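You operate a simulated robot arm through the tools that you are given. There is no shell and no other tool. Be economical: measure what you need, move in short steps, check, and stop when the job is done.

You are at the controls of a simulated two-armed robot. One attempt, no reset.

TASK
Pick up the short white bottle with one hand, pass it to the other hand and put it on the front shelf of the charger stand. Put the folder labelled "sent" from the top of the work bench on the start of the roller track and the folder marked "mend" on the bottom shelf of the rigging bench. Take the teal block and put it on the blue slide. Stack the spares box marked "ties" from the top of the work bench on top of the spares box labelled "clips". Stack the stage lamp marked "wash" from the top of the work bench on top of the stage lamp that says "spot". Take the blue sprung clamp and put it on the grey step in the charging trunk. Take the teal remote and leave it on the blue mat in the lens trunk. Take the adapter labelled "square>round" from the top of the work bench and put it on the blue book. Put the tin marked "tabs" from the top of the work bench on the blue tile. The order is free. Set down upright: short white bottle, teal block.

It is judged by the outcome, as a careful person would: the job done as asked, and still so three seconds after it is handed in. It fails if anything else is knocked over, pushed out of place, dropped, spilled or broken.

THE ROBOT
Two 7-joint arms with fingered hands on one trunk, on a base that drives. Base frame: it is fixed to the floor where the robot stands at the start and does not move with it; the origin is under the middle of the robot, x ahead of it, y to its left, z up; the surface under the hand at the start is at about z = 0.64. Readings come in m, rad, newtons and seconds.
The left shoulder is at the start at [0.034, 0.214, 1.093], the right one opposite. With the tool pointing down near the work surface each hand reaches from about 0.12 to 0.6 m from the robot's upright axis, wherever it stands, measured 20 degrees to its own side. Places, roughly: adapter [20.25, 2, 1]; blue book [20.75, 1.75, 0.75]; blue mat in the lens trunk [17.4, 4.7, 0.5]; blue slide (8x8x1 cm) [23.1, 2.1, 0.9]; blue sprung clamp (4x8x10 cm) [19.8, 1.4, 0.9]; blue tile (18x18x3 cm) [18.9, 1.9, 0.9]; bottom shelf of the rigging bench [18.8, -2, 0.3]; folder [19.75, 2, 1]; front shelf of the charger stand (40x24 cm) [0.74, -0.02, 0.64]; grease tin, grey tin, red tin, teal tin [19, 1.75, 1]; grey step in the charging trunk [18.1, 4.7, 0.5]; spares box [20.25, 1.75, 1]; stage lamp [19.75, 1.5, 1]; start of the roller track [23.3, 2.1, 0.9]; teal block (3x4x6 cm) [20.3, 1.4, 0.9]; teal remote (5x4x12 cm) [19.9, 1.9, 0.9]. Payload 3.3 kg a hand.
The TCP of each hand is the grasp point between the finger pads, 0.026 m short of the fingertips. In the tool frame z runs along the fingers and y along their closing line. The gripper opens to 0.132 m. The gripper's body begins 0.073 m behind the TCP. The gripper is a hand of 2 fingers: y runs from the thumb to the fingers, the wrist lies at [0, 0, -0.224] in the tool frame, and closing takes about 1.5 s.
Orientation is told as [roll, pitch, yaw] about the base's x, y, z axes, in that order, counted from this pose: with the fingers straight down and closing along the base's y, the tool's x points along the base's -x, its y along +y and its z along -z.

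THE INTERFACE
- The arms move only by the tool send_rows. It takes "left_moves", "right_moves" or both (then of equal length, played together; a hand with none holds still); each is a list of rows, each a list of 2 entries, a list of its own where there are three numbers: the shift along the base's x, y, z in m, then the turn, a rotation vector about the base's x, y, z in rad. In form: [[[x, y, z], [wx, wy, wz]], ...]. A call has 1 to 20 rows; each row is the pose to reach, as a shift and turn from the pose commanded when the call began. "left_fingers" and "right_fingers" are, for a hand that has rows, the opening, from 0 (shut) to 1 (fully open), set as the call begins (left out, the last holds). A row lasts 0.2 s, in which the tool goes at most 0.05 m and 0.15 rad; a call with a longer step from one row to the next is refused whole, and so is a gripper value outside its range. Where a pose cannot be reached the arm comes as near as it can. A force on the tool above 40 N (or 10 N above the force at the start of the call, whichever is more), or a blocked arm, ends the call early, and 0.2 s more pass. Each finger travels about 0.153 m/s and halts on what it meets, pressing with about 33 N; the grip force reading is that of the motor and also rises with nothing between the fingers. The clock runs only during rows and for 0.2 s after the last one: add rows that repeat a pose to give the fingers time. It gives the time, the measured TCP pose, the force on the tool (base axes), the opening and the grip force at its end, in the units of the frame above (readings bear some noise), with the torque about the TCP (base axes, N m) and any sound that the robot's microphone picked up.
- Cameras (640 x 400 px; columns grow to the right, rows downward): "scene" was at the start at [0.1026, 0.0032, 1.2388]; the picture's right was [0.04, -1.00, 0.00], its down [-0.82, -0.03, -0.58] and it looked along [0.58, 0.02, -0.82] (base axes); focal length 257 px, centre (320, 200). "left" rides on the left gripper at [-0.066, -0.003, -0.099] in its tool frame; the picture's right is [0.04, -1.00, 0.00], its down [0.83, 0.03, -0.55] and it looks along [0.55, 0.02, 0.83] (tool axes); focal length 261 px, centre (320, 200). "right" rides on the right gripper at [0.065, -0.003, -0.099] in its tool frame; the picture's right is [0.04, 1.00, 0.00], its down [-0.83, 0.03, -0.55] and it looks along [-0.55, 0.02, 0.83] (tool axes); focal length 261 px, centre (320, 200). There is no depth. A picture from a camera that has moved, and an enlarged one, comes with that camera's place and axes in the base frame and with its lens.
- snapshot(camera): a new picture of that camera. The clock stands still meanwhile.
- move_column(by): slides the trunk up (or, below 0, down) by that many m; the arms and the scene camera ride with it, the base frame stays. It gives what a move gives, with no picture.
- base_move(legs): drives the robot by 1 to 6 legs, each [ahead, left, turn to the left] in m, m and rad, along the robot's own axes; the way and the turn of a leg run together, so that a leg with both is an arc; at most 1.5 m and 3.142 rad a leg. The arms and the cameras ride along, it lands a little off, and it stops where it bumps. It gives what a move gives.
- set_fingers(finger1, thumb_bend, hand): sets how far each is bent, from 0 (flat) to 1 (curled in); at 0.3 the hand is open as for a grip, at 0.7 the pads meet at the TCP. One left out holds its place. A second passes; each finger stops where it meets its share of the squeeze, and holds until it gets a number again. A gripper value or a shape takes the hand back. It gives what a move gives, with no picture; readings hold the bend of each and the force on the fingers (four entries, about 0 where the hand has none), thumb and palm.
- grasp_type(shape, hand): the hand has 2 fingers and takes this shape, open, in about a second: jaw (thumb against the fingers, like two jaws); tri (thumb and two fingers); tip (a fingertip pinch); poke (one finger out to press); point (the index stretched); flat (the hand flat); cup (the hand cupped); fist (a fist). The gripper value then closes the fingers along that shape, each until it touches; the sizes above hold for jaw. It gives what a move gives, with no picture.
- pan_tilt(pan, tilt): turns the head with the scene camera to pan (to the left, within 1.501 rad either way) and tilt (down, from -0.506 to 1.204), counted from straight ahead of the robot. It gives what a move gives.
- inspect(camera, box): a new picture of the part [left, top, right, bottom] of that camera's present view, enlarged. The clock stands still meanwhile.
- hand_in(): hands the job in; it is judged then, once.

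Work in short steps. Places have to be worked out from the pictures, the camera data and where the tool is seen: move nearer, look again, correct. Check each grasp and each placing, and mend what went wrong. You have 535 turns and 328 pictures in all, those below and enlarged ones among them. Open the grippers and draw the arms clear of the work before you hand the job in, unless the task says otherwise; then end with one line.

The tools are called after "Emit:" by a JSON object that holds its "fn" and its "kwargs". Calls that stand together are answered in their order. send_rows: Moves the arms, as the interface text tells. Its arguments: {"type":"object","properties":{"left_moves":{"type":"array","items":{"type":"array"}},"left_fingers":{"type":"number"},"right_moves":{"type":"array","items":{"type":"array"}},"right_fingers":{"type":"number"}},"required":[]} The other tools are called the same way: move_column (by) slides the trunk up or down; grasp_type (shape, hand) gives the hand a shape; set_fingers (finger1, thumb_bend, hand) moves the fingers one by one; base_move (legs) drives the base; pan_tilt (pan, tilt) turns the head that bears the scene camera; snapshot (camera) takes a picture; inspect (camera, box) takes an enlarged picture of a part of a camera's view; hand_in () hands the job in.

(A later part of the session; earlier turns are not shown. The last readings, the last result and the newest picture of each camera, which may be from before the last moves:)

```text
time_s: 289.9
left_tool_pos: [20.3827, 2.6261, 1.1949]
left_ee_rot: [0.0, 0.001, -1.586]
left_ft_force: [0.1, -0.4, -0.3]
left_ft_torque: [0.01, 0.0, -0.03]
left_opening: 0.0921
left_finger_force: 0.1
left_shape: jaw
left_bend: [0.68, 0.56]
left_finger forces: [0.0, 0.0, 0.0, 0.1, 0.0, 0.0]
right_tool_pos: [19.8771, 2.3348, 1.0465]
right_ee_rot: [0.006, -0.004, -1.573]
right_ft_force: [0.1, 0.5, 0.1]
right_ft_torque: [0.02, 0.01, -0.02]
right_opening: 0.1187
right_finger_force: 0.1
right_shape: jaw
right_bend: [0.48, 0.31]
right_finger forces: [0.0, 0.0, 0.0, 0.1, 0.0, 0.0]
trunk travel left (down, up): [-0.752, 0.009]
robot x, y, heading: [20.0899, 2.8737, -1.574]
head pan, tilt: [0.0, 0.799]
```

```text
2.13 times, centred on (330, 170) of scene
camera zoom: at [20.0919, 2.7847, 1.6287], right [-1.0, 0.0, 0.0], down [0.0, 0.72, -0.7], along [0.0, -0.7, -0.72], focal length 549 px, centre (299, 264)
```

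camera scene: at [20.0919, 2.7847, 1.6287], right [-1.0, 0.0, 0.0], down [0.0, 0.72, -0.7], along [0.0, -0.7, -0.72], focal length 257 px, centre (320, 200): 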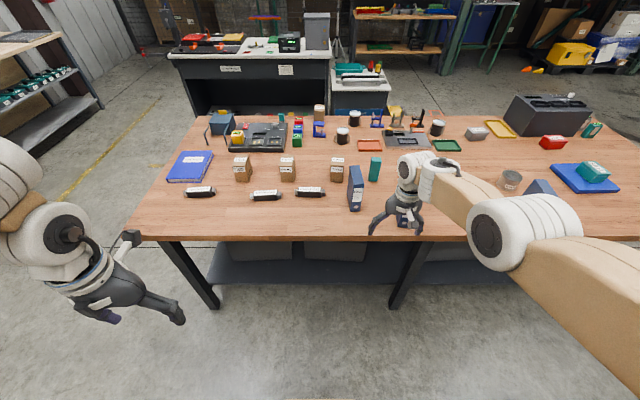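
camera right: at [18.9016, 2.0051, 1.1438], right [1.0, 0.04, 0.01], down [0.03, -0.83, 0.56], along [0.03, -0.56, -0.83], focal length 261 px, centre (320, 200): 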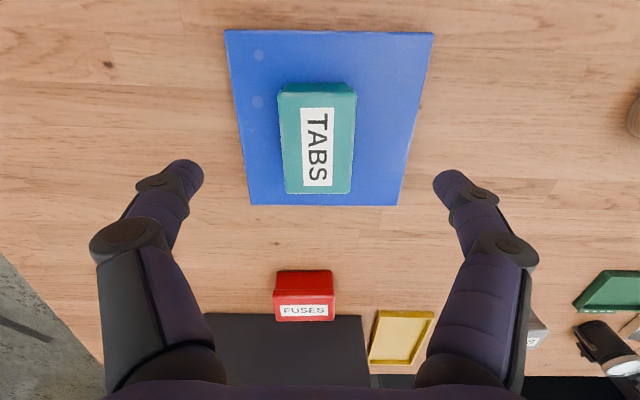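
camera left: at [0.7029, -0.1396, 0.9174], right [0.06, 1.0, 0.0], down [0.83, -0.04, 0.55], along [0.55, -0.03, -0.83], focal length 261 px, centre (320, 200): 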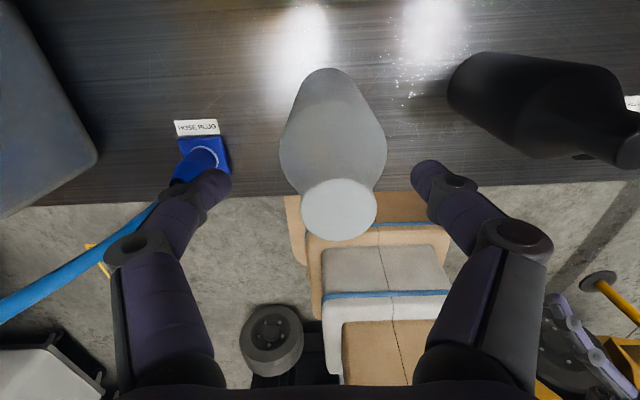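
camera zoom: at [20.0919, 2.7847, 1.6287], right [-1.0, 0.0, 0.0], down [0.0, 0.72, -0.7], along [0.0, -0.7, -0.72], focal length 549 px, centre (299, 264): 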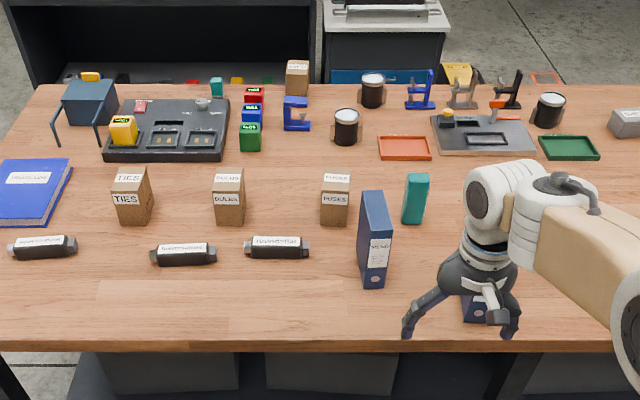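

Zoom in more on the adapters and folders to read labels.

Emit:
{"fn": "inspect", "kwargs": {"camera": "scene", "box": [160, 140, 330, 240]}}

Emit:
{"fn": "inspect", "kwargs": {"camera": "scene", "box": [320, 140, 440, 240]}}

Emit:
{"fn": "inspect", "kwargs": {"camera": "scene", "box": [280, 90, 450, 160]}}

```text
3.76 times, centred on (245, 190) of scene
camera zoom: at [20.0919, 2.7847, 1.6287], right [-1.0, 0.0, 0.0], down [0.0, 0.72, -0.7], along [0.0, -0.7, -0.72], focal length 969 px, centre (602, 238)
```

zoom: 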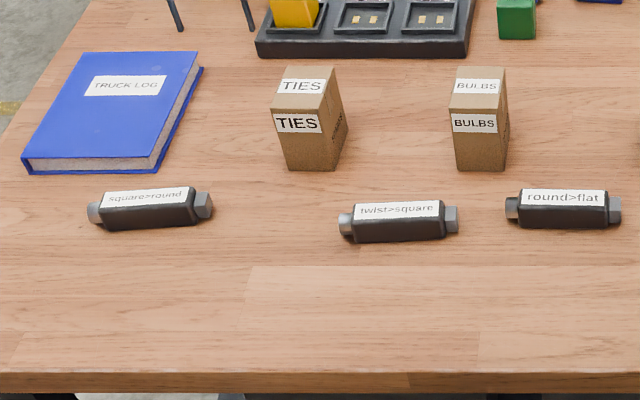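

```text
4.00 times, centred on (380, 190) of scene
camera zoom: at [20.0919, 2.7847, 1.6287], right [-1.0, 0.0, 0.0], down [0.0, 0.72, -0.7], along [0.0, -0.7, -0.72], focal length 1029 px, centre (80, 240)
```

zoom: 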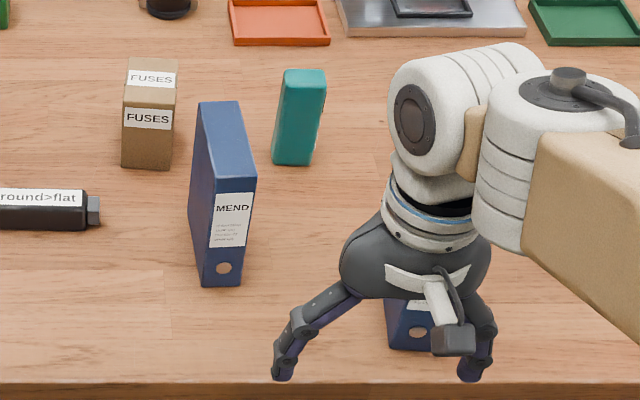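

```text
3.76 times, centred on (365, 125) of scene
camera zoom: at [20.0919, 2.7847, 1.6287], right [-1.0, 0.0, 0.0], down [0.0, 0.72, -0.7], along [0.0, -0.7, -0.72], focal length 969 px, centre (151, 482)
```

zoom: 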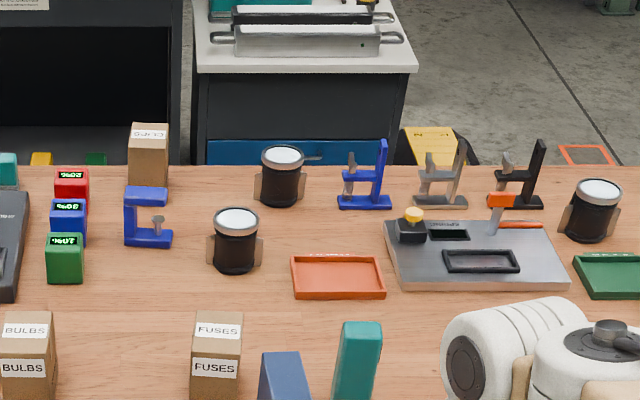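

Targets read: "square>round" adapter ≈(20.57, 2.04), blue TRUCK LOG book ≈(20.65, 1.90), MEND folder, TIES box. First retract the right hand clear of the folders and turn the left hand 90° to grip the adapter across.

Emit:
{"fn": "send_rows", "kwargs": {"right_moves": [[[0, 0.03, 0.03], [0, 0, 0]], [[0, 0.06, 0.06], [0, 0, 0]], [[0, 0.1, 0.08], [0, 0, 0]], [[-0.02, 0.14, 0.1], [0, 0, 0]], [[-0.04, 0.18, 0.1], [0, 0, 0]], [[-0.06, 0.2, 0.1], [0, 0, 0]], [[-0.06, 0.2, 0.1], [0, 0, 0]], [[-0.06, 0.2, 0.1], [0, 0, 0]], [[-0.06, 0.2, 0.1], [0, 0, 0]], [[-0.06, 0.2, 0.1], [0, 0, 0]], [[-0.06, 0.2, 0.1], [0, 0, 0]]], "left_moves": [[[0, -0.01, -0.01], [0, 0, 0.145]], [[0, -0.02, -0.02], [0, 0, 0.29]], [[0, -0.03, -0.03], [0, 0, 0.435]], [[0, -0.04, -0.04], [0, 0, 0.58]], [[0, -0.06, -0.05], [0, 0, 0.725]], [[0, -0.08, -0.06], [0, 0, 0.87]], [[0, -0.1, -0.07], [0, 0, 1.015]], [[0, -0.12, -0.08], [0, 0, 1.16]], [[0, -0.14, -0.09], [0, 0, 1.3]], [[0, -0.16, -0.1], [0, 0, 1.45]], [[0, -0.16, -0.1], [0, 0, 1.585]]]}}

Emit:
{"fn": "snapshot", "kwargs": {"camera": "scene"}}

```text
time_s: 292.3
left_tool_pos: [20.3814, 2.4676, 1.0948]
left_ee_rot: [0.001, 0.002, 0.003]
left_ft_force: [-0.8, 1.1, -0.6]
left_ft_torque: [-0.01, 0.02, -0.01]
left_opening: 0.0921
left_finger_force: 0.0
left_shape: jaw
left_bend: [0.68, 0.56]
left_finger forces: [0.0, 0.1, 0.0, 0.0, 0.0, 0.0]
right_tool_pos: [19.8253, 2.4914, 1.0651]
right_ee_rot: [0.005, -0.007, -1.572]
right_ft_force: [0.7, -0.2, 0.1]
right_ft_torque: [-0.02, 0.01, 0.0]
right_opening: 0.1188
right_finger_force: 0.1
right_shape: jaw
right_bend: [0.48, 0.31]
right_finger forces: [0.0, 0.1, 0.0, 0.1, 0.0, 0.0]
right hand out of reach, approached as far as the arm can: row 3, 4, 5, 6, 7, 8, 9, 10, 11
trunk travel left (down, up): [-0.752, 0.009]
robot x, y, heading: [20.0934, 2.8734, -1.57]
head pan, tilt: [0.0, 0.799]
```

```text
234 pictures are left
camera scene: at [20.0925, 2.7854, 1.6288], right [-1.0, 0.0, 0.0], down [0.0, 0.72, -0.7], along [0.0, -0.7, -0.72], focal length 257 px, centre (320, 200)
```

scene: 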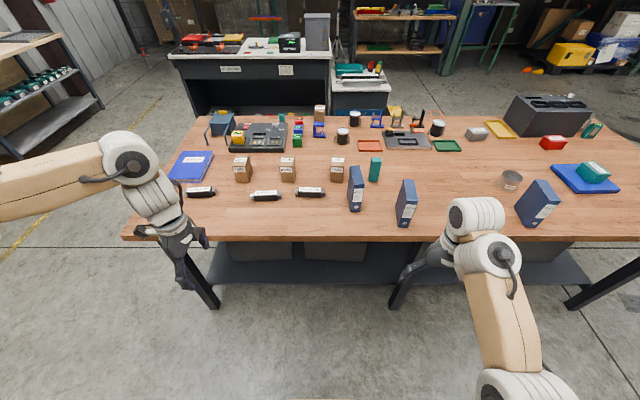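

The left hand turned fine. Shift the right hand 10 cm toward the centre so it clears the MEND folder, then move the base in.

Emit:
{"fn": "send_rows", "kwargs": {"right_moves": [[[0.04, 0.0, 0.0], [0, 0, 0]], [[0.08, 0.0, 0.0], [0, 0, 0]], [[0.11, 0.0, 0.0], [0, 0, 0]]], "right_fingers": 0.5}}

Emit:
{"fn": "base_move", "kwargs": {"legs": [[0, 0.22, 0], [0.34, 0, 0]]}}

Emit:
{"fn": "snapshot", "kwargs": {"camera": "left"}}

Emit:
{"fn": "snapshot", "kwargs": {"camera": "scene"}}

```text
time_s: 293.1
left_tool_pos: [20.3818, 2.466, 1.0953]
left_ee_rot: [0.001, 0.001, 0.001]
left_ft_force: [0.5, 0.6, -0.8]
left_ft_torque: [-0.01, 0.0, 0.01]
left_opening: 0.0922
left_finger_force: 0.0
left_shape: jaw
left_bend: [0.68, 0.56]
left_finger forces: [0.1, 0.0, 0.0, 0.1, 0.1, 0.0]
right_tool_pos: [19.9362, 2.4895, 1.0627]
right_ee_rot: [0.006, -0.006, -1.575]
right_ft_force: [0.2, -0.9, -0.7]
right_ft_torque: [0.03, 0.02, 0.0]
right_opening: 0.0665
right_finger_force: 0.1
right_shape: jaw
right_bend: [0.73, 0.7]
right_finger forces: [0.1, 0.1, 0.1, 0.0, 0.0, 0.0]
trunk travel left (down, up): [-0.752, 0.009]
robot x, y, heading: [20.0934, 2.8752, -1.577]
head pan, tilt: [0.0, 0.799]
```

```text
time_s: 296.6
left_tool_pos: [20.5924, 2.1226, 1.0938]
left_ee_rot: [0.002, 0.003, -0.011]
left_ft_force: [0.2, -1.4, -0.1]
left_ft_torque: [0.03, -0.02, -0.01]
left_opening: 0.0923
left_finger_force: 0.1
left_shape: jaw
left_bend: [0.68, 0.56]
left_finger forces: [0.0, 0.1, 0.1, 0.0, 0.1, 0.1]
right_tool_pos: [20.1466, 2.1522, 1.0624]
right_ee_rot: [0.005, -0.004, -1.583]
right_ft_force: [-0.1, -0.1, -0.4]
right_ft_torque: [0.04, 0.02, 0.01]
right_opening: 0.0666
right_finger_force: 0.0
right_shape: jaw
right_bend: [0.73, 0.7]
right_finger forces: [0.0, 0.1, 0.0, 0.1, 0.0, 0.0]
trunk travel left (down, up): [-0.752, 0.009]
robot x, y, heading: [20.3048, 2.5364, -1.586]
head pan, tilt: [0.0, 0.799]
```

```text
233 pictures are left
camera left: at [20.658, 2.121, 1.1931], right [-0.05, -1.0, 0.0], down [-0.83, 0.04, 0.55], along [-0.55, 0.03, -0.83], focal length 261 px, centre (320, 200)
```

left: 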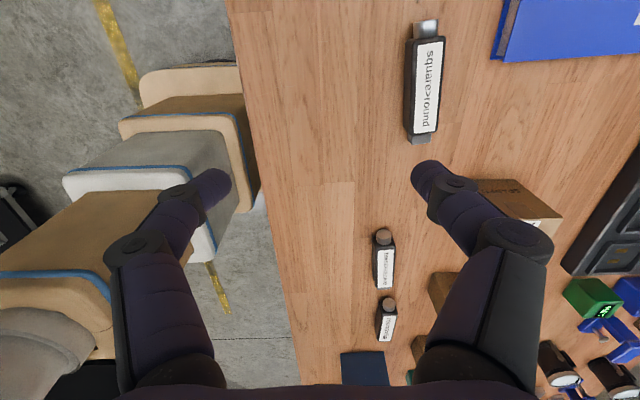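

```text
232 pictures are left
camera scene: at [20.3064, 2.445, 1.6287], right [-1.0, 0.01, 0.0], down [0.01, 0.72, -0.7], along [-0.01, -0.7, -0.72], focal length 257 px, centre (320, 200)
```

scene: 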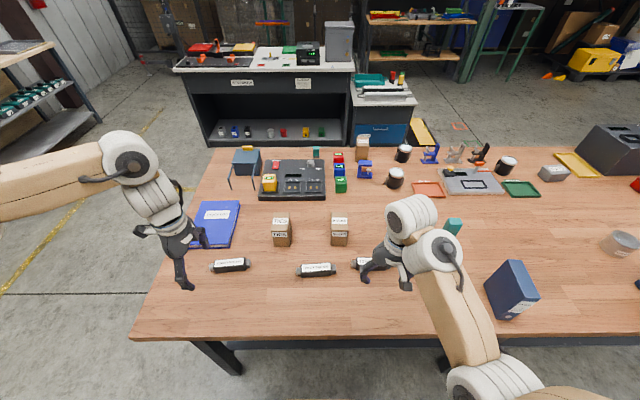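

Adapter centre ≈(20.604, 2.02). Move the base a bit left and ahead to bring it into comfortable reach.

Emit:
{"fn": "base_move", "kwargs": {"legs": [[0.05, 0.1, 0.015]]}}

Emit:
{"fn": "send_rows", "kwargs": {"left_moves": [[[-0.03, -0.015, -0.02], [0, 0, 0]], [[-0.06, -0.03, -0.05], [0, 0, 0]], [[-0.09, -0.045, -0.08], [0, 0, 0]]]}}

Emit:
{"fn": "snapshot", "kwargs": {"camera": "left"}}

```text
time_s: 297.8
left_tool_pos: [20.6987, 2.0761, 1.0949]
left_ee_rot: [0.001, 0.002, 0.005]
left_ft_force: [-0.3, 0.0, 0.2]
left_ft_torque: [0.02, 0.03, -0.03]
left_opening: 0.0922
left_finger_force: 0.0
left_shape: jaw
left_bend: [0.68, 0.56]
left_finger forces: [0.0, 0.1, 0.1, 0.0, 0.1, 0.0]
right_tool_pos: [20.253, 2.0985, 1.0625]
right_ee_rot: [0.005, -0.004, -1.57]
right_ft_force: [-0.2, 0.2, 0.1]
right_ft_torque: [-0.01, -0.01, -0.02]
right_opening: 0.0667
right_finger_force: 0.0
right_shape: jaw
right_bend: [0.73, 0.7]
right_finger forces: [0.1, 0.0, 0.0, 0.0, 0.1, 0.0]
trunk travel left (down, up): [-0.752, 0.009]
robot x, y, heading: [20.4066, 2.4855, -1.565]
head pan, tilt: [0.0, 0.799]
```

```text
time_s: 298.6
left_tool_pos: [20.6055, 2.0339, 1.0143]
left_ee_rot: [0.0, 0.001, 0.004]
left_ft_force: [-0.6, 0.3, 0.1]
left_ft_torque: [0.03, -0.02, 0.02]
left_opening: 0.0923
left_finger_force: 0.2
left_shape: jaw
left_bend: [0.68, 0.56]
left_finger forces: [0.0, 0.0, 0.1, 0.0, 0.0, 0.0]
right_tool_pos: [20.2511, 2.0973, 1.0617]
right_ee_rot: [0.006, -0.004, -1.568]
right_ft_force: [-0.7, 0.0, 0.6]
right_ft_torque: [0.04, -0.01, 0.0]
right_opening: 0.0668
right_finger_force: 0.1
right_shape: jaw
right_bend: [0.73, 0.7]
right_finger forces: [0.1, 0.1, 0.0, 0.0, 0.0, 0.0]
trunk travel left (down, up): [-0.752, 0.009]
robot x, y, heading: [20.4024, 2.4845, -1.564]
head pan, tilt: [0.0, 0.799]
```

```text
231 pictures are left
camera left: at [20.6703, 2.032, 1.1128], right [-0.04, -1.0, 0.0], down [-0.83, 0.03, 0.55], along [-0.55, 0.02, -0.83], focal length 261 px, centre (320, 200)
```

left: 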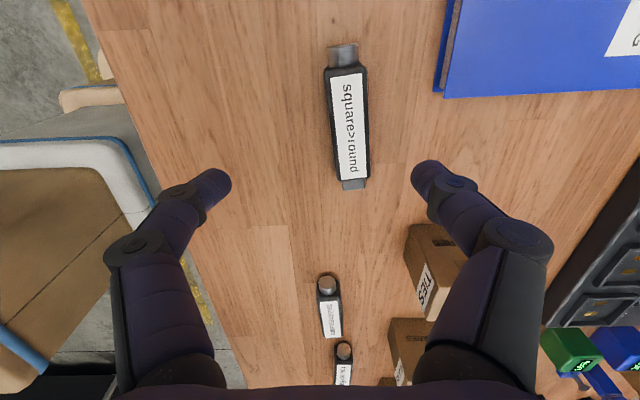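

Adapter centre ≈(20.607, 2.012), yaw ≈0.1. Lower over it to TCP z≈0.922 and close.

Emit:
{"fn": "send_rows", "kwargs": {"left_moves": [[[0, -0.022, -0.03], [0, 0, 0.08]], [[0, -0.022, -0.06], [0, 0, 0.08]], [[0, -0.022, -0.08], [0, 0, 0.08]], [[0, -0.022, -0.092], [0, 0, 0.08]]]}}

Emit:
{"fn": "snapshot", "kwargs": {"camera": "left"}}

```text
time_s: 299.6
left_tool_pos: [20.6015, 2.0243, 0.9351]
left_ee_rot: [-0.001, 0.003, 0.085]
left_ft_force: [-0.6, -0.2, 0.3]
left_ft_torque: [-0.01, -0.01, 0.0]
left_opening: 0.092
left_finger_force: 0.1
left_shape: jaw
left_bend: [0.68, 0.56]
left_finger forces: [0.0, 0.0, 0.0, 0.1, 0.0, 0.0]
left hand out of reach, approached as far as the arm can: row 1, 3, 4
right_tool_pos: [20.2507, 2.0994, 1.0627]
right_ee_rot: [0.005, -0.005, -1.568]
right_ft_force: [-0.8, -0.2, 0.4]
right_ft_torque: [0.0, -0.01, -0.02]
right_opening: 0.0662
right_finger_force: 0.1
right_shape: jaw
right_bend: [0.73, 0.7]
right_finger forces: [0.0, 0.0, 0.0, 0.0, 0.0, 0.0]
trunk travel left (down, up): [-0.752, 0.009]
robot x, y, heading: [20.4081, 2.4863, -1.574]
head pan, tilt: [0.0, 0.799]
```

```text
230 pictures are left
camera left: at [20.6672, 2.0284, 1.0339], right [0.04, -1.0, 0.0], down [-0.83, -0.04, 0.55], along [-0.55, -0.02, -0.83], focal length 261 px, centre (320, 200)
```

left: 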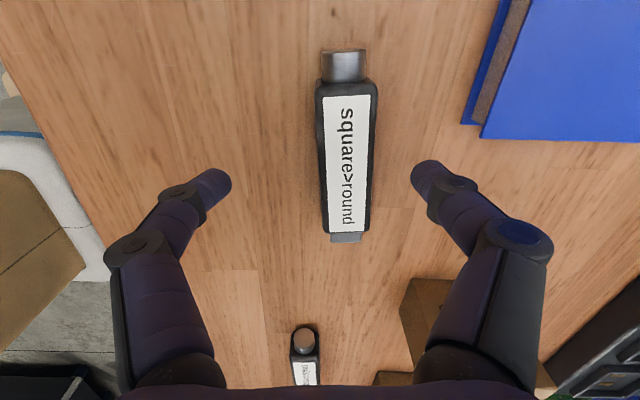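

Lower the trunk 1.5 cm, nudge 1 cm forward, and close.

Emit:
{"fn": "move_column", "kwargs": {"by": -0.015}}

Emit:
{"fn": "send_rows", "kwargs": {"left_moves": [[[0.003, -0.01, 0], [0, 0, 0]], [[0.003, -0.01, 0], [0, 0, 0]]]}}

Emit:
{"fn": "send_rows", "kwargs": {"left_moves": [[[0, 0, 0], [0, 0, 0]], [[0, 0, 0], [0, 0, 0]], [[0, 0, 0], [0, 0, 0]], [[0, 0, 0], [0, 0, 0]], [[0, 0, 0], [0, 0, 0]], [[0, 0, 0], [0, 0, 0]]], "left_fingers": 0}}

Emit:
{"fn": "snapshot", "kwargs": {"camera": "left"}}

```text
time_s: 300.2
left_tool_pos: [20.6001, 2.0249, 0.9196]
left_ee_rot: [0.001, 0.005, 0.085]
left_ft_force: [-0.1, -0.1, 0.5]
left_ft_torque: [0.03, 0.0, 0.01]
left_opening: 0.0922
left_finger_force: 0.1
left_shape: jaw
left_bend: [0.68, 0.56]
left_finger forces: [0.0, 0.1, 0.1, 0.0, 0.1, 0.0]
right_tool_pos: [20.2506, 2.0991, 1.0461]
right_ee_rot: [0.004, -0.001, -1.571]
right_ft_force: [0.7, -0.1, 0.3]
right_ft_torque: [-0.03, -0.01, 0.01]
right_opening: 0.0663
right_finger_force: 0.0
right_shape: jaw
right_bend: [0.73, 0.7]
right_finger forces: [0.0, 0.1, 0.1, 0.0, 0.1, 0.1]
trunk travel left (down, up): [-0.737, 0.024]
robot x, y, heading: [20.4073, 2.4882, -1.569]
head pan, tilt: [0.0, 0.799]
```

```text
time_s: 300.8
left_tool_pos: [20.6017, 2.025, 0.9202]
left_ee_rot: [0.001, 0.002, 0.088]
left_ft_force: [0.2, 1.0, 0.2]
left_ft_torque: [0.0, 0.03, 0.0]
left_opening: 0.0924
left_finger_force: 0.1
left_shape: jaw
left_bend: [0.68, 0.56]
left_finger forces: [0.0, 0.0, 0.1, 0.0, 0.0, 0.1]
left hand out of reach, approached as far as the arm can: row 1, 2
right_tool_pos: [20.2506, 2.0991, 1.047]
right_ee_rot: [0.005, -0.003, -1.57]
right_ft_force: [0.2, 0.4, -0.3]
right_ft_torque: [-0.02, 0.01, -0.02]
right_opening: 0.0664
right_finger_force: 0.0
right_shape: jaw
right_bend: [0.73, 0.7]
right_finger forces: [0.0, 0.1, 0.0, 0.1, 0.1, 0.1]
trunk travel left (down, up): [-0.737, 0.024]
robot x, y, heading: [20.4077, 2.4871, -1.568]
head pan, tilt: [0.0, 0.799]
```

```text
time_s: 302.2
left_tool_pos: [20.6009, 2.0243, 0.9199]
left_ee_rot: [-0.003, 0.005, 0.085]
left_ft_force: [1.6, 0.8, 2.3]
left_ft_torque: [-0.06, 0.01, 0.06]
left_opening: 0.0148
left_finger_force: 33.2
left_shape: jaw
left_bend: [0.65, 0.7]
left_finger forces: [28.8, 0.0, 0.1, 0.0, 28.0, 0.0]
right_tool_pos: [20.2521, 2.0979, 1.0462]
right_ee_rot: [0.004, -0.006, -1.567]
right_ft_force: [-0.6, 0.8, 0.4]
right_ft_torque: [-0.01, 0.01, 0.02]
right_opening: 0.0669
right_finger_force: 0.0
right_shape: jaw
right_bend: [0.73, 0.7]
right_finger forces: [0.1, 0.0, 0.1, 0.1, 0.0, 0.0]
trunk travel left (down, up): [-0.737, 0.024]
robot x, y, heading: [20.4026, 2.4851, -1.569]
head pan, tilt: [0.0, 0.799]
```

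```text
229 pictures are left
camera left: at [20.6669, 2.0284, 1.0182], right [0.04, -1.0, 0.0], down [-0.83, -0.04, 0.56], along [-0.56, -0.02, -0.83], focal length 261 px, centre (320, 200)
```

left: 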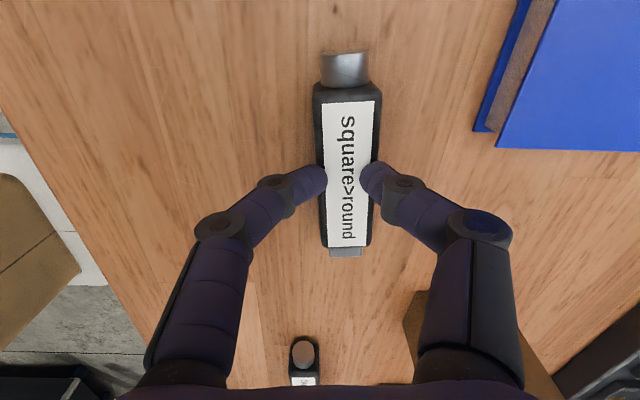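

Adapter gripped. The book centre is at about (20.69, 1.86), beyond reach with the trunk this high. Lift, back off, lower the trunk, then raise the hands and re-approach.

Emit:
{"fn": "send_rows", "kwargs": {"left_moves": [[[0, 0, 0.03], [0, 0, 0]], [[0, 0, 0.06], [0, 0, 0]], [[0, 0, 0.08], [0, 0, 0]]]}}

Emit:
{"fn": "base_move", "kwargs": {"legs": [[-0.33, 0, 0]]}}

Emit:
{"fn": "move_column", "kwargs": {"by": -0.13}}

Emit:
{"fn": "send_rows", "kwargs": {"left_moves": [[[0, 0, 0.03], [0, 0, 0]], [[0, 0, 0.06], [0, 0, 0]], [[0, 0, 0.1], [0, 0, 0]], [[0, -0.02, 0.13], [0, 0, 0]], [[0, -0.04, 0.13], [0, 0, 0]]], "right_moves": [[[0, 0, 0.04], [0, 0, 0]], [[0, 0, 0.08], [0, 0, 0]], [[0, 0.02, 0.12], [0, 0, 0]], [[0, 0.03, 0.16], [0, 0, 0]], [[0, 0.03, 0.2], [0, 0, 0]]]}}

Emit:
{"fn": "snapshot", "kwargs": {"camera": "left"}}

```text
time_s: 303.0
left_tool_pos: [20.6016, 2.0243, 0.9995]
left_ee_rot: [0.0, 0.003, 0.084]
left_ft_force: [0.3, -0.4, -1.5]
left_ft_torque: [0.02, -0.03, 0.04]
left_opening: 0.0143
left_finger_force: 33.2
left_shape: jaw
left_bend: [0.65, 0.7]
left_finger forces: [27.6, 0.0, 0.0, 0.0, 27.6, 0.1]
right_tool_pos: [20.2523, 2.0995, 1.0468]
right_ee_rot: [0.004, -0.004, -1.571]
right_ft_force: [0.2, -0.7, 0.0]
right_ft_torque: [0.01, 0.0, 0.03]
right_opening: 0.0663
right_finger_force: 0.1
right_shape: jaw
right_bend: [0.73, 0.7]
right_finger forces: [0.0, 0.1, 0.1, 0.0, 0.0, 0.0]
trunk travel left (down, up): [-0.737, 0.024]
robot x, y, heading: [20.4036, 2.4861, -1.57]
head pan, tilt: [0.0, 0.799]
```

```text
time_s: 305.2
left_tool_pos: [20.6014, 2.3609, 0.9999]
left_ee_rot: [0.001, 0.004, 0.085]
left_ft_force: [0.0, 0.1, -1.9]
left_ft_torque: [-0.01, -0.01, 0.0]
left_opening: 0.0145
left_finger_force: 33.2
left_shape: jaw
left_bend: [0.65, 0.7]
left_finger forces: [27.6, 0.0, 0.0, 0.1, 27.6, 0.1]
right_tool_pos: [20.2513, 2.434, 1.0468]
right_ee_rot: [0.003, -0.005, -1.571]
right_ft_force: [-0.3, 0.0, -0.4]
right_ft_torque: [-0.01, -0.02, 0.0]
right_opening: 0.0664
right_finger_force: 0.2
right_shape: jaw
right_bend: [0.73, 0.7]
right_finger forces: [0.1, 0.0, 0.0, 0.1, 0.1, 0.0]
trunk travel left (down, up): [-0.737, 0.024]
robot x, y, heading: [20.4065, 2.8207, -1.569]
head pan, tilt: [0.0, 0.799]
```

```text
time_s: 306.8
left_tool_pos: [20.5996, 2.3611, 0.8693]
left_ee_rot: [0.001, 0.003, 0.085]
left_ft_force: [-0.1, 0.0, -0.7]
left_ft_torque: [0.04, 0.02, 0.04]
left_opening: 0.0144
left_finger_force: 32.9
left_shape: jaw
left_bend: [0.65, 0.7]
left_finger forces: [27.6, 0.1, 0.0, 0.0, 27.6, 0.0]
right_tool_pos: [20.2464, 2.436, 0.9158]
right_ee_rot: [-0.004, -0.002, -1.571]
right_ft_force: [0.0, -0.1, 1.4]
right_ft_torque: [-0.03, -0.03, 0.01]
right_opening: 0.0666
right_finger_force: 0.0
right_shape: jaw
right_bend: [0.73, 0.7]
right_finger forces: [0.1, 0.0, 0.0, 0.1, 0.0, 0.1]
trunk travel left (down, up): [-0.607, 0.154]
robot x, y, heading: [20.4071, 2.8226, -1.568]
head pan, tilt: [0.0, 0.799]
```

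```text
time_s: 308.0
left_tool_pos: [20.6022, 2.3183, 0.9987]
left_ee_rot: [0.0, 0.003, 0.086]
left_ft_force: [-0.9, -0.5, -1.4]
left_ft_torque: [0.02, -0.01, 0.01]
left_opening: 0.0145
left_finger_force: 33.0
left_shape: jaw
left_bend: [0.65, 0.7]
left_finger forces: [27.6, 0.1, 0.1, 0.1, 27.6, 0.0]
right_tool_pos: [20.2775, 2.425, 0.939]
right_ee_rot: [0.005, -0.004, -1.57]
right_ft_force: [0.0, -0.4, -0.5]
right_ft_torque: [0.0, -0.01, -0.02]
right_opening: 0.0661
right_finger_force: 0.0
right_shape: jaw
right_bend: [0.73, 0.7]
right_finger forces: [0.1, 0.0, 0.0, 0.0, 0.1, 0.0]
right hand out of reach, approached as far as the arm can: row 1, 2, 3, 4, 5
trunk travel left (down, up): [-0.607, 0.154]
robot x, y, heading: [20.4087, 2.8197, -1.57]
head pan, tilt: [0.0, 0.799]
```

```text
228 pictures are left
camera left: at [20.667, 2.3228, 1.0976], right [0.05, -1.0, 0.0], down [-0.83, -0.04, 0.56], along [-0.56, -0.02, -0.83], focal length 261 px, centre (320, 200)
```

left: 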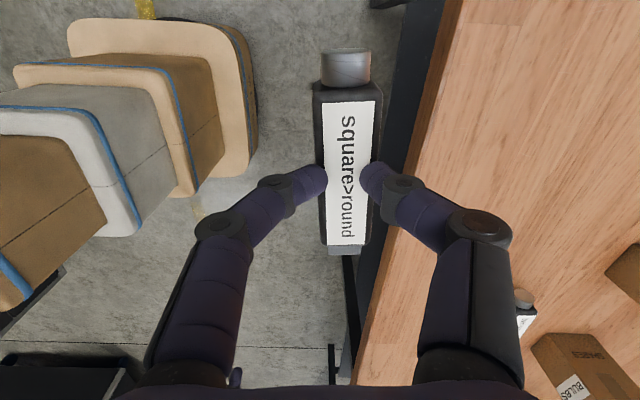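

Left is fine. Pull the right hand further back and outward so it stays off the bench during the approach.

Emit:
{"fn": "send_rows", "kwargs": {"right_moves": [[[-0.03, 0.03, 0], [0, 0, 0]], [[-0.06, 0.06, 0.0], [0, 0, 0]], [[-0.09, 0.09, 0.0], [0, 0, 0]], [[-0.12, 0.12, 0.0], [0, 0, 0]], [[-0.14, 0.15, 0.02], [0, 0, 0]], [[-0.14, 0.17, 0.04], [0, 0, 0]]]}}

Emit:
{"fn": "snapshot", "kwargs": {"camera": "scene"}}

```text
time_s: 309.4
left_tool_pos: [20.6026, 2.3171, 0.9982]
left_ee_rot: [0.004, 0.005, 0.085]
left_ft_force: [0.2, -1.1, -1.9]
left_ft_torque: [0.04, 0.03, -0.03]
left_opening: 0.0142
left_finger_force: 33.1
left_shape: jaw
left_bend: [0.65, 0.7]
left_finger forces: [27.8, 0.1, 0.1, 0.0, 27.7, 0.1]
right_tool_pos: [20.1507, 2.5914, 0.9038]
right_ee_rot: [0.005, -0.006, -1.569]
right_ft_force: [1.0, -0.6, -0.5]
right_ft_torque: [0.02, 0.02, 0.02]
right_opening: 0.0658
right_finger_force: 0.0
right_shape: jaw
right_bend: [0.73, 0.7]
right_finger forces: [0.1, 0.0, 0.1, 0.0, 0.0, 0.0]
right hand out of reach, approached as far as the arm can: row 1, 2, 3, 4, 5, 6
trunk travel left (down, up): [-0.607, 0.154]
robot x, y, heading: [20.4054, 2.8177, -1.568]
head pan, tilt: [0.0, 0.799]
```

```text
227 pictures are left
camera scene: at [20.4079, 2.7248, 1.4834], right [-1.0, 0.0, 0.0], down [0.0, 0.72, -0.7], along [0.0, -0.7, -0.72], focal length 257 px, centre (320, 200)
```

scene: 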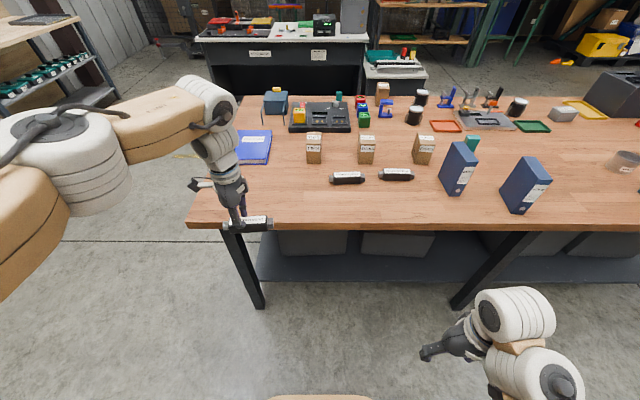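

Move the right hand out to the side (further right and back).

Emit:
{"fn": "send_rows", "kwargs": {"right_moves": [[[-0.04, 0.01, 0], [0, 0, 0]], [[-0.08, 0.02, 0.0], [0, 0, 0]], [[-0.12, 0.04, 0.0], [0, 0, 0]], [[-0.16, 0.06, 0.0], [0, 0, 0]], [[-0.2, 0.08, 0.0], [0, 0, 0]], [[-0.24, 0.1, 0.02], [0, 0, 0]], [[-0.26, 0.12, 0.04], [0, 0, 0]]]}}

```text
time_s: 311.0
left_tool_pos: [20.6011, 2.3199, 0.9992]
left_ee_rot: [0.0, 0.002, 0.087]
left_ft_force: [0.7, -0.1, -1.8]
left_ft_torque: [0.02, -0.05, -0.02]
left_opening: 0.0144
left_finger_force: 33.1
left_shape: jaw
left_bend: [0.65, 0.7]
left_finger forces: [27.8, 0.0, 0.0, 0.1, 27.9, 0.1]
right_tool_pos: [19.9147, 2.7161, 0.8947]
right_ee_rot: [0.006, -0.002, -1.567]
right_ft_force: [0.8, 1.2, 0.3]
right_ft_torque: [0.0, -0.02, 0.0]
right_opening: 0.066
right_finger_force: 0.1
right_shape: jaw
right_bend: [0.73, 0.7]
right_finger forces: [0.0, 0.0, 0.0, 0.0, 0.0, 0.1]
right hand out of reach, approached as far as the arm can: row 6, 7
trunk travel left (down, up): [-0.607, 0.154]
robot x, y, heading: [20.4072, 2.8248, -1.573]
head pan, tilt: [0.0, 0.799]
```

The right hand is parked at the side. Approach the bench: 0.05 m left, 0.38 m ahead.

Emit:
{"fn": "base_move", "kwargs": {"legs": [[0, 0.06, 0], [0.3, 0, 0], [0.08, 0, 0]]}}

Emit:
{"fn": "snapshot", "kwargs": {"camera": "left"}}

Emit:
{"fn": "snapshot", "kwargs": {"camera": "scene"}}

```text
time_s: 314.3
left_tool_pos: [20.6619, 1.9331, 0.998]
left_ee_rot: [0.001, 0.002, 0.082]
left_ft_force: [0.1, -0.2, -0.9]
left_ft_torque: [0.03, -0.01, -0.02]
left_opening: 0.0145
left_finger_force: 32.7
left_shape: jaw
left_bend: [0.65, 0.7]
left_finger forces: [27.6, 0.0, 0.1, 0.0, 27.8, 0.1]
right_tool_pos: [19.9769, 2.3312, 0.896]
right_ee_rot: [0.005, -0.003, -1.574]
right_ft_force: [-0.7, -0.3, 0.7]
right_ft_torque: [0.02, 0.0, -0.01]
right_opening: 0.066
right_finger_force: 0.1
right_shape: jaw
right_bend: [0.73, 0.7]
right_finger forces: [0.1, 0.0, 0.0, 0.0, 0.0, 0.0]
trunk travel left (down, up): [-0.607, 0.154]
robot x, y, heading: [20.4677, 2.4372, -1.57]
head pan, tilt: [0.0, 0.799]
```

```text
226 pictures are left
camera left: at [20.7273, 1.9352, 1.0965], right [0.04, -1.0, 0.0], down [-0.83, -0.04, 0.56], along [-0.56, -0.02, -0.83], focal length 261 px, centre (320, 200)
```

left: 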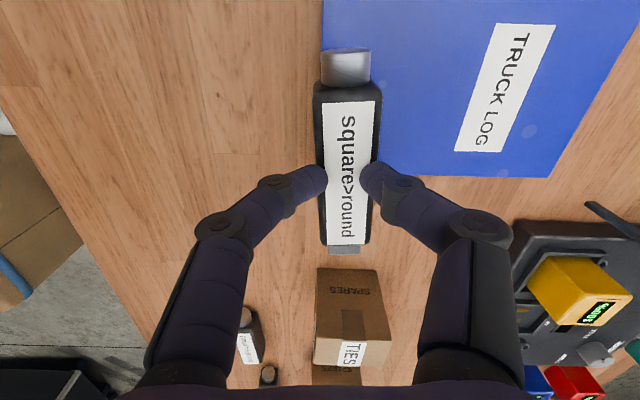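

```text
225 pictures are left
camera scene: at [20.4681, 2.341, 1.4835], right [-1.0, 0.0, 0.0], down [0.0, 0.72, -0.7], along [0.0, -0.7, -0.72], focal length 257 px, centre (320, 200)
```

scene: 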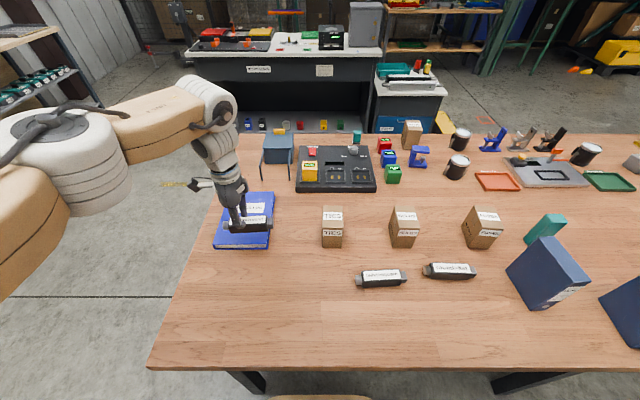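

Book lies x≈20.64–20.8, y≈1.76–1.93. I need ~8 cm further; try the base 0.05 m ahead, and then the arm.

Emit:
{"fn": "base_move", "kwargs": {"legs": [[0.05, 0.02, 0]]}}

Emit:
{"fn": "send_rows", "kwargs": {"left_moves": [[[0.0, -0.02, 0], [0, 0, 0]], [[0.0, -0.035, 0], [0, 0, 0]]]}}

Emit:
{"fn": "snapshot", "kwargs": {"camera": "left"}}

```text
time_s: 315.3
left_tool_pos: [20.6815, 1.8827, 0.9976]
left_ee_rot: [0.004, 0.006, 0.083]
left_ft_force: [-0.3, 0.1, -1.3]
left_ft_torque: [0.08, -0.01, -0.02]
left_opening: 0.0148
left_finger_force: 33.0
left_shape: jaw
left_bend: [0.65, 0.7]
left_finger forces: [27.7, 0.0, 0.0, 0.1, 27.9, 0.1]
right_tool_pos: [19.9971, 2.2811, 0.8959]
right_ee_rot: [0.004, -0.002, -1.571]
right_ft_force: [0.5, 0.3, 0.6]
right_ft_torque: [0.01, 0.05, 0.01]
right_opening: 0.0662
right_finger_force: 0.1
right_shape: jaw
right_bend: [0.73, 0.7]
right_finger forces: [0.0, 0.0, 0.0, 0.0, 0.0, 0.0]
trunk travel left (down, up): [-0.607, 0.154]
robot x, y, heading: [20.4876, 2.3858, -1.569]
head pan, tilt: [0.0, 0.799]
```

```text
time_s: 315.9
left_tool_pos: [20.6815, 1.8532, 0.9989]
left_ee_rot: [-0.001, 0.003, 0.083]
left_ft_force: [0.9, 0.7, 0.0]
left_ft_torque: [0.01, 0.03, 0.05]
left_opening: 0.0099
left_finger_force: 33.4
left_shape: jaw
left_bend: [0.71, 0.73]
left_finger forces: [0.0, 0.0, 0.0, 0.0, 0.1, 0.1]
left hand out of reach, approached as far as the arm can: row 2
right_tool_pos: [19.998, 2.2817, 0.895]
right_ee_rot: [0.001, -0.004, -1.57]
right_ft_force: [0.8, -1.2, -1.8]
right_ft_torque: [-0.01, 0.01, -0.03]
right_opening: 0.0662
right_finger_force: 0.0
right_shape: jaw
right_bend: [0.73, 0.7]
right_finger forces: [0.0, 0.0, 0.0, 0.0, 0.1, 0.0]
trunk travel left (down, up): [-0.607, 0.154]
robot x, y, heading: [20.4844, 2.3878, -1.568]
head pan, tilt: [0.0, 0.799]
```

```text
224 pictures are left
camera left: at [20.7466, 1.8563, 1.0982], right [0.04, -1.0, 0.0], down [-0.83, -0.04, 0.56], along [-0.56, -0.02, -0.83], focal length 261 px, centre (320, 200)
```

left: 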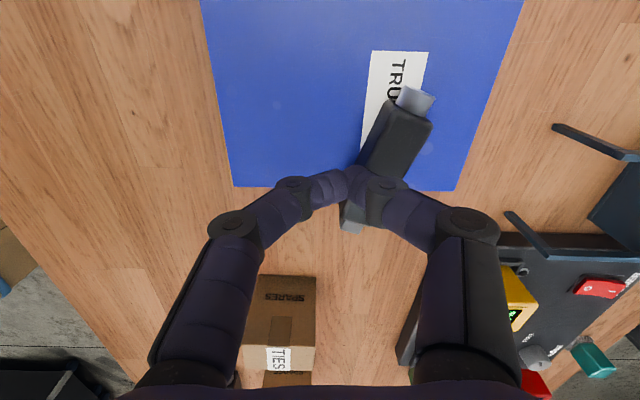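

The adapter slipped out onto the book. Wait a moment and look.

Emit:
{"fn": "send_rows", "kwargs": {"left_moves": [[[0, 0, 0.01], [0, 0, 0]], [[0, 0, 0.02], [0, 0, 0]]]}}

Emit:
{"fn": "snapshot", "kwargs": {"camera": "left"}}

Emit:
{"fn": "inspect", "kwargs": {"camera": "scene", "box": [190, 150, 350, 270]}}

```text
time_s: 316.5
left_tool_pos: [20.68, 1.8536, 1.0208]
left_ee_rot: [-0.001, 0.003, 0.084]
left_ft_force: [-0.3, -0.5, 0.7]
left_ft_torque: [-0.01, 0.0, 0.0]
left_opening: 0.0098
left_finger_force: 33.1
left_shape: jaw
left_bend: [0.71, 0.73]
left_finger forces: [0.0, 0.0, 0.0, 0.0, 0.0, 0.0]
right_tool_pos: [19.9961, 2.2825, 0.8955]
right_ee_rot: [0.008, -0.004, -1.57]
right_ft_force: [0.9, 0.0, 0.0]
right_ft_torque: [-0.01, -0.03, -0.01]
right_opening: 0.0662
right_finger_force: 0.0
right_shape: jaw
right_bend: [0.73, 0.7]
right_finger forces: [0.0, 0.0, 0.0, 0.1, 0.0, 0.0]
trunk travel left (down, up): [-0.607, 0.154]
robot x, y, heading: [20.4913, 2.387, -1.57]
head pan, tilt: [0.0, 0.799]
```

```text
223 pictures are left
camera left: at [20.7458, 1.857, 1.1185], right [0.04, -1.0, 0.0], down [-0.83, -0.04, 0.56], along [-0.56, -0.02, -0.83], focal length 261 px, centre (320, 200)
```

left: 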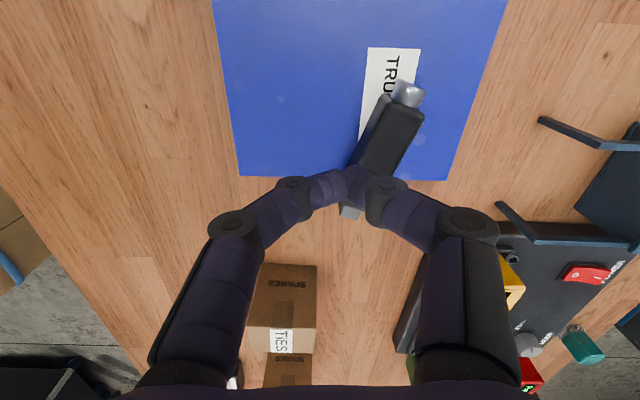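

```text
3.33 times, centred on (270, 210) of scene
camera zoom: at [20.4878, 2.2937, 1.4837], right [-1.0, 0.0, 0.0], down [0.0, 0.72, -0.7], along [0.0, -0.7, -0.72], focal length 858 px, centre (487, 167)
```

zoom: 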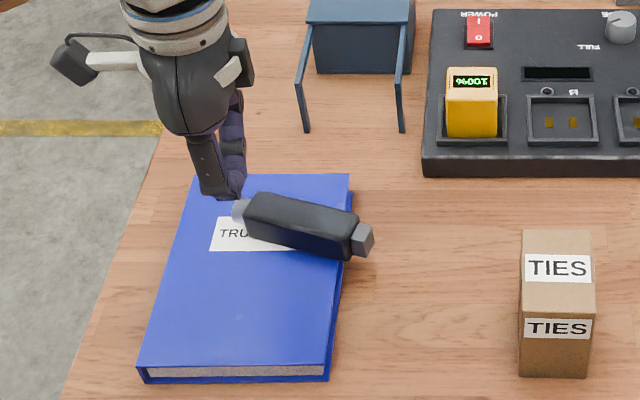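

It's lying on the book with its tip overhanging slightly. Raise and open the hand to see it properly.

Emit:
{"fn": "send_rows", "kwargs": {"left_moves": [[[0, 0.0, 0.03], [0, 0, 0]], [[0, 0.0, 0.06], [0, 0, 0]], [[0, 0.0, 0.08], [0, 0, 0]]], "left_fingers": 0.8}}

Emit:
{"fn": "snapshot", "kwargs": {"camera": "left"}}

Emit:
{"fn": "inspect", "kwargs": {"camera": "scene", "box": [190, 150, 350, 270]}}

```text
time_s: 317.3
left_tool_pos: [20.6781, 1.8548, 1.0974]
left_ee_rot: [0.001, 0.002, 0.082]
left_ft_force: [-0.3, 0.6, 0.7]
left_ft_torque: [0.04, 0.01, 0.01]
left_opening: 0.1056
left_finger_force: 0.1
left_shape: jaw
left_bend: [0.59, 0.43]
left_finger forces: [0.1, 0.0, 0.1, 0.0, 0.0, 0.1]
left hand out of reach, approached as far as the arm can: row 3
right_tool_pos: [19.9976, 2.2817, 0.8962]
right_ee_rot: [0.004, -0.003, -1.571]
right_ft_force: [0.3, 0.0, -0.7]
right_ft_torque: [0.05, -0.01, 0.01]
right_opening: 0.066
right_finger_force: 0.1
right_shape: jaw
right_bend: [0.73, 0.7]
right_finger forces: [0.1, 0.0, 0.0, 0.0, 0.0, 0.0]
trunk travel left (down, up): [-0.607, 0.154]
robot x, y, heading: [20.4854, 2.3834, -1.568]
head pan, tilt: [0.0, 0.799]
```

```text
221 pictures are left
camera left: at [20.7439, 1.8582, 1.1967], right [0.04, -1.0, 0.0], down [-0.83, -0.04, 0.56], along [-0.56, -0.02, -0.83], focal length 261 px, centre (320, 200)
```

left: 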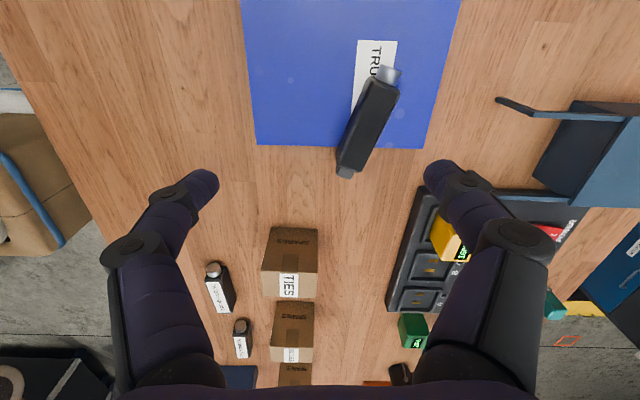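

```text
3.33 times, centred on (270, 210) of scene
camera zoom: at [20.4882, 2.2941, 1.4837], right [-1.0, 0.0, 0.0], down [0.0, 0.72, -0.7], along [0.0, -0.7, -0.72], focal length 858 px, centre (487, 167)
```

zoom: 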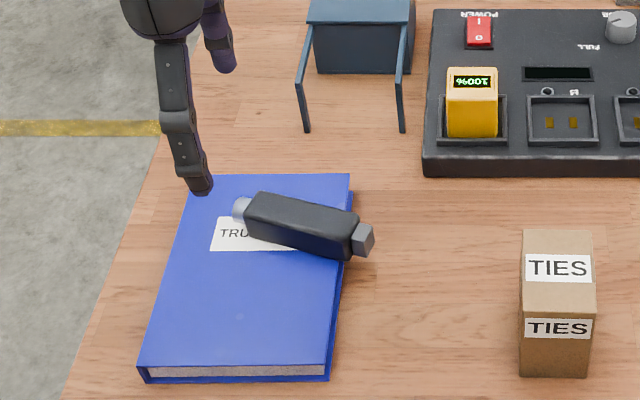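

It rests on the book but overhangs the edge by ~2.5 cm; I'll regrip and centre it. First move the right hand back, rotate the left by -0.37, and get 5 cm closer.

Emit:
{"fn": "send_rows", "kwargs": {"right_moves": [[[-0.02, 0.04, 0], [0, 0, 0]], [[-0.04, 0.08, 0], [0, 0, 0]], [[-0.05, 0.1, 0], [0, 0, 0]]], "left_moves": [[[-0.01, 0, -0.02], [0, 0, -0.12]], [[-0.02, 0, -0.04], [0, 0, -0.24]], [[-0.02, 0, -0.06], [0, 0, -0.37]]]}}

Emit:
{"fn": "base_move", "kwargs": {"legs": [[0.05, 0, 0]]}}

Emit:
{"fn": "snapshot", "kwargs": {"camera": "left"}}

```text
time_s: 318.1
left_tool_pos: [20.6582, 1.856, 1.0389]
left_ee_rot: [0.001, 0.002, -0.291]
left_ft_force: [-0.2, -0.5, -0.4]
left_ft_torque: [-0.05, 0.01, -0.03]
left_opening: 0.1055
left_finger_force: 0.2
left_shape: jaw
left_bend: [0.59, 0.43]
left_finger forces: [0.0, 0.0, 0.0, 0.1, 0.1, 0.0]
right_tool_pos: [19.946, 2.3806, 0.8912]
right_ee_rot: [0.003, -0.004, -1.57]
right_ft_force: [0.3, 0.6, 1.0]
right_ft_torque: [-0.03, 0.01, -0.02]
right_opening: 0.0659
right_finger_force: 0.2
right_shape: jaw
right_bend: [0.73, 0.7]
right_finger forces: [0.0, 0.0, 0.0, 0.0, 0.0, 0.0]
right hand out of reach, approached as far as the arm can: row 3
trunk travel left (down, up): [-0.607, 0.154]
robot x, y, heading: [20.4907, 2.3846, -1.568]
head pan, tilt: [0.0, 0.799]
```

```text
time_s: 319.0
left_tool_pos: [20.6581, 1.8038, 1.038]
left_ee_rot: [0.002, 0.005, -0.287]
left_ft_force: [-1.0, 0.6, 0.2]
left_ft_torque: [0.0, 0.0, 0.01]
left_opening: 0.1055
left_finger_force: 0.0
left_shape: jaw
left_bend: [0.59, 0.43]
left_finger forces: [0.0, 0.0, 0.1, 0.1, 0.0, 0.0]
right_tool_pos: [19.9455, 2.3271, 0.8908]
right_ee_rot: [0.004, -0.001, -1.571]
right_ft_force: [-1.7, 0.2, -0.4]
right_ft_torque: [0.03, 0.04, 0.02]
right_opening: 0.0661
right_finger_force: 0.1
right_shape: jaw
right_bend: [0.73, 0.7]
right_finger forces: [0.1, 0.0, 0.0, 0.0, 0.0, 0.0]
trunk travel left (down, up): [-0.607, 0.154]
robot x, y, heading: [20.4929, 2.3353, -1.567]
head pan, tilt: [0.0, 0.799]
```

```text
219 pictures are left
camera left: at [20.7215, 1.7826, 1.1366], right [-0.32, -0.95, 0.0], down [-0.79, 0.27, 0.56], along [-0.53, 0.18, -0.83], focal length 261 px, centre (320, 200)
```

left: 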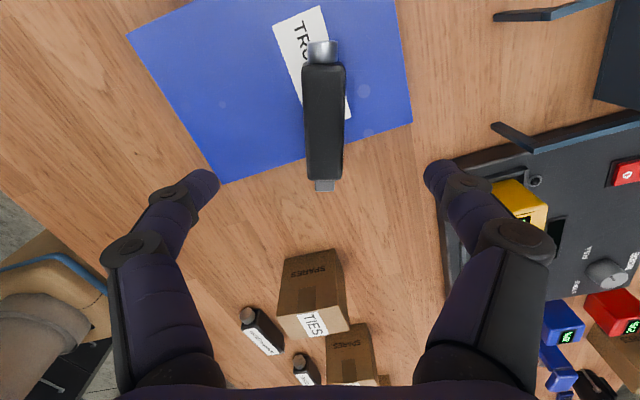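

Well aligned. Narrow the opening a bit, descend to z≈0.957 and close.

Emit:
{"fn": "send_rows", "kwargs": {"left_moves": [[[0.004, -0.002, -0.02], [0, 0, 0]], [[0.006, -0.002, -0.045], [0, 0, 0]], [[0.008, -0.002, -0.065], [0, 0, 0]], [[0.008, -0.002, -0.082], [0, 0, 0]], [[0.008, -0.002, -0.082], [0, 0, 0]]], "left_fingers": 0.55}}

Emit:
{"fn": "snapshot", "kwargs": {"camera": "left"}}

```text
time_s: 320.2
left_tool_pos: [20.6604, 1.8112, 0.9591]
left_ee_rot: [0.0, 0.004, -0.287]
left_ft_force: [0.1, 0.5, -0.2]
left_ft_torque: [0.0, 0.02, 0.01]
left_opening: 0.0731
left_finger_force: 0.0
left_shape: jaw
left_bend: [0.72, 0.7]
left_finger forces: [0.1, 0.0, 0.1, 0.1, 0.0, 0.0]
left hand out of reach, approached as far as the arm can: row 3, 4, 5
right_tool_pos: [19.9464, 2.3297, 0.891]
right_ee_rot: [0.002, -0.002, -1.572]
right_ft_force: [0.4, 0.1, -0.2]
right_ft_torque: [-0.01, -0.02, 0.0]
right_opening: 0.0661
right_finger_force: 0.1
right_shape: jaw
right_bend: [0.73, 0.7]
right_finger forces: [0.0, 0.0, 0.0, 0.1, 0.0, 0.0]
trunk travel left (down, up): [-0.607, 0.154]
robot x, y, heading: [20.4908, 2.336, -1.565]
head pan, tilt: [0.0, 0.799]
```

```text
218 pictures are left
camera left: at [20.7234, 1.7911, 1.0567], right [-0.32, -0.95, 0.0], down [-0.79, 0.27, 0.56], along [-0.53, 0.18, -0.83], focal length 261 px, centre (320, 200)
```

left: 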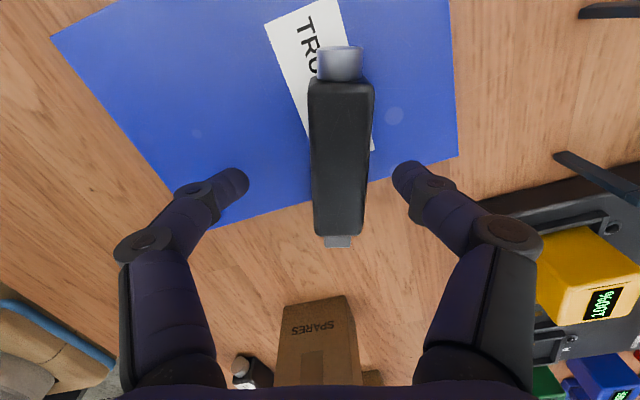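

Go a little lower (8 mm) and shift 1.2 cm along the adapter, then close.

Emit:
{"fn": "send_rows", "kwargs": {"left_moves": [[[0.01, -0.008, 0], [0, 0, 0]], [[0.014, -0.01, -0.005], [0, 0, 0]], [[0.014, -0.01, -0.01], [0, 0, 0]]]}}

Emit:
{"fn": "send_rows", "kwargs": {"left_moves": [[[0, 0, 0], [0, 0, 0]], [[0, 0, 0], [0, 0, 0]], [[0, 0, 0], [0, 0, 0]], [[0, 0, 0], [0, 0, 0]], [[0, 0, 0], [0, 0, 0]], [[0, 0, 0], [0, 0, 0]]], "left_fingers": 0}}

Emit:
{"fn": "snapshot", "kwargs": {"camera": "left"}}

```text
time_s: 321.0
left_tool_pos: [20.6703, 1.8113, 0.951]
left_ee_rot: [0.0, 0.004, -0.287]
left_ft_force: [-0.3, 0.5, 0.7]
left_ft_torque: [-0.01, 0.02, -0.01]
left_opening: 0.073
left_finger_force: 0.0
left_shape: jaw
left_bend: [0.72, 0.7]
left_finger forces: [0.1, 0.0, 0.0, 0.1, 0.1, 0.0]
left hand out of reach, approached as far as the arm can: row 1, 2, 3
right_tool_pos: [19.9453, 2.3294, 0.8912]
right_ee_rot: [0.003, -0.003, -1.57]
right_ft_force: [0.0, 0.0, -0.2]
right_ft_torque: [-0.01, 0.02, 0.0]
right_opening: 0.0659
right_finger_force: 0.0
right_shape: jaw
right_bend: [0.73, 0.7]
right_finger forces: [0.0, 0.0, 0.0, 0.1, 0.1, 0.0]
trunk travel left (down, up): [-0.607, 0.154]
robot x, y, heading: [20.49, 2.3311, -1.571]
head pan, tilt: [0.0, 0.799]
```

```text
time_s: 322.4
left_tool_pos: [20.671, 1.8116, 0.9496]
left_ee_rot: [0.0, 0.003, -0.284]
left_ft_force: [-0.2, -0.7, -0.2]
left_ft_torque: [-0.01, -0.02, -0.03]
left_opening: 0.0001
left_finger_force: 33.1
left_shape: jaw
left_bend: [0.62, 0.7]
left_finger forces: [0.0, 0.0, 0.0, 0.0, 0.0, 0.0]
right_tool_pos: [19.9456, 2.3281, 0.8905]
right_ee_rot: [0.002, -0.004, -1.571]
right_ft_force: [0.3, 0.3, 0.1]
right_ft_torque: [0.0, -0.01, 0.03]
right_opening: 0.0662
right_finger_force: 0.0
right_shape: jaw
right_bend: [0.73, 0.7]
right_finger forces: [0.1, 0.0, 0.0, 0.0, 0.0, 0.0]
trunk travel left (down, up): [-0.607, 0.154]
robot x, y, heading: [20.4877, 2.3376, -1.568]
head pan, tilt: [0.0, 0.799]
```

```text
217 pictures are left
camera left: at [20.7327, 1.7905, 1.0487], right [-0.32, -0.95, 0.0], down [-0.79, 0.27, 0.56], along [-0.53, 0.18, -0.83], focal length 261 px, centre (320, 200)
```

left: 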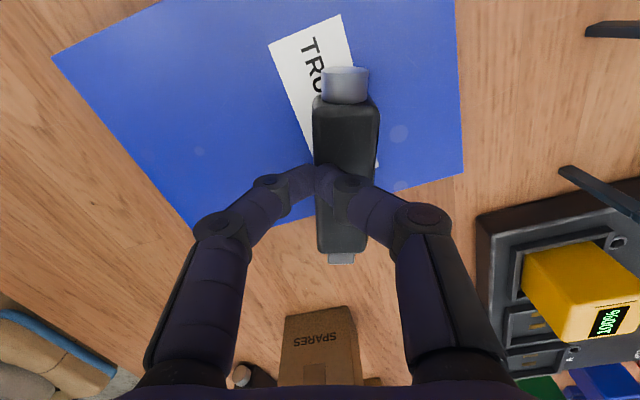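

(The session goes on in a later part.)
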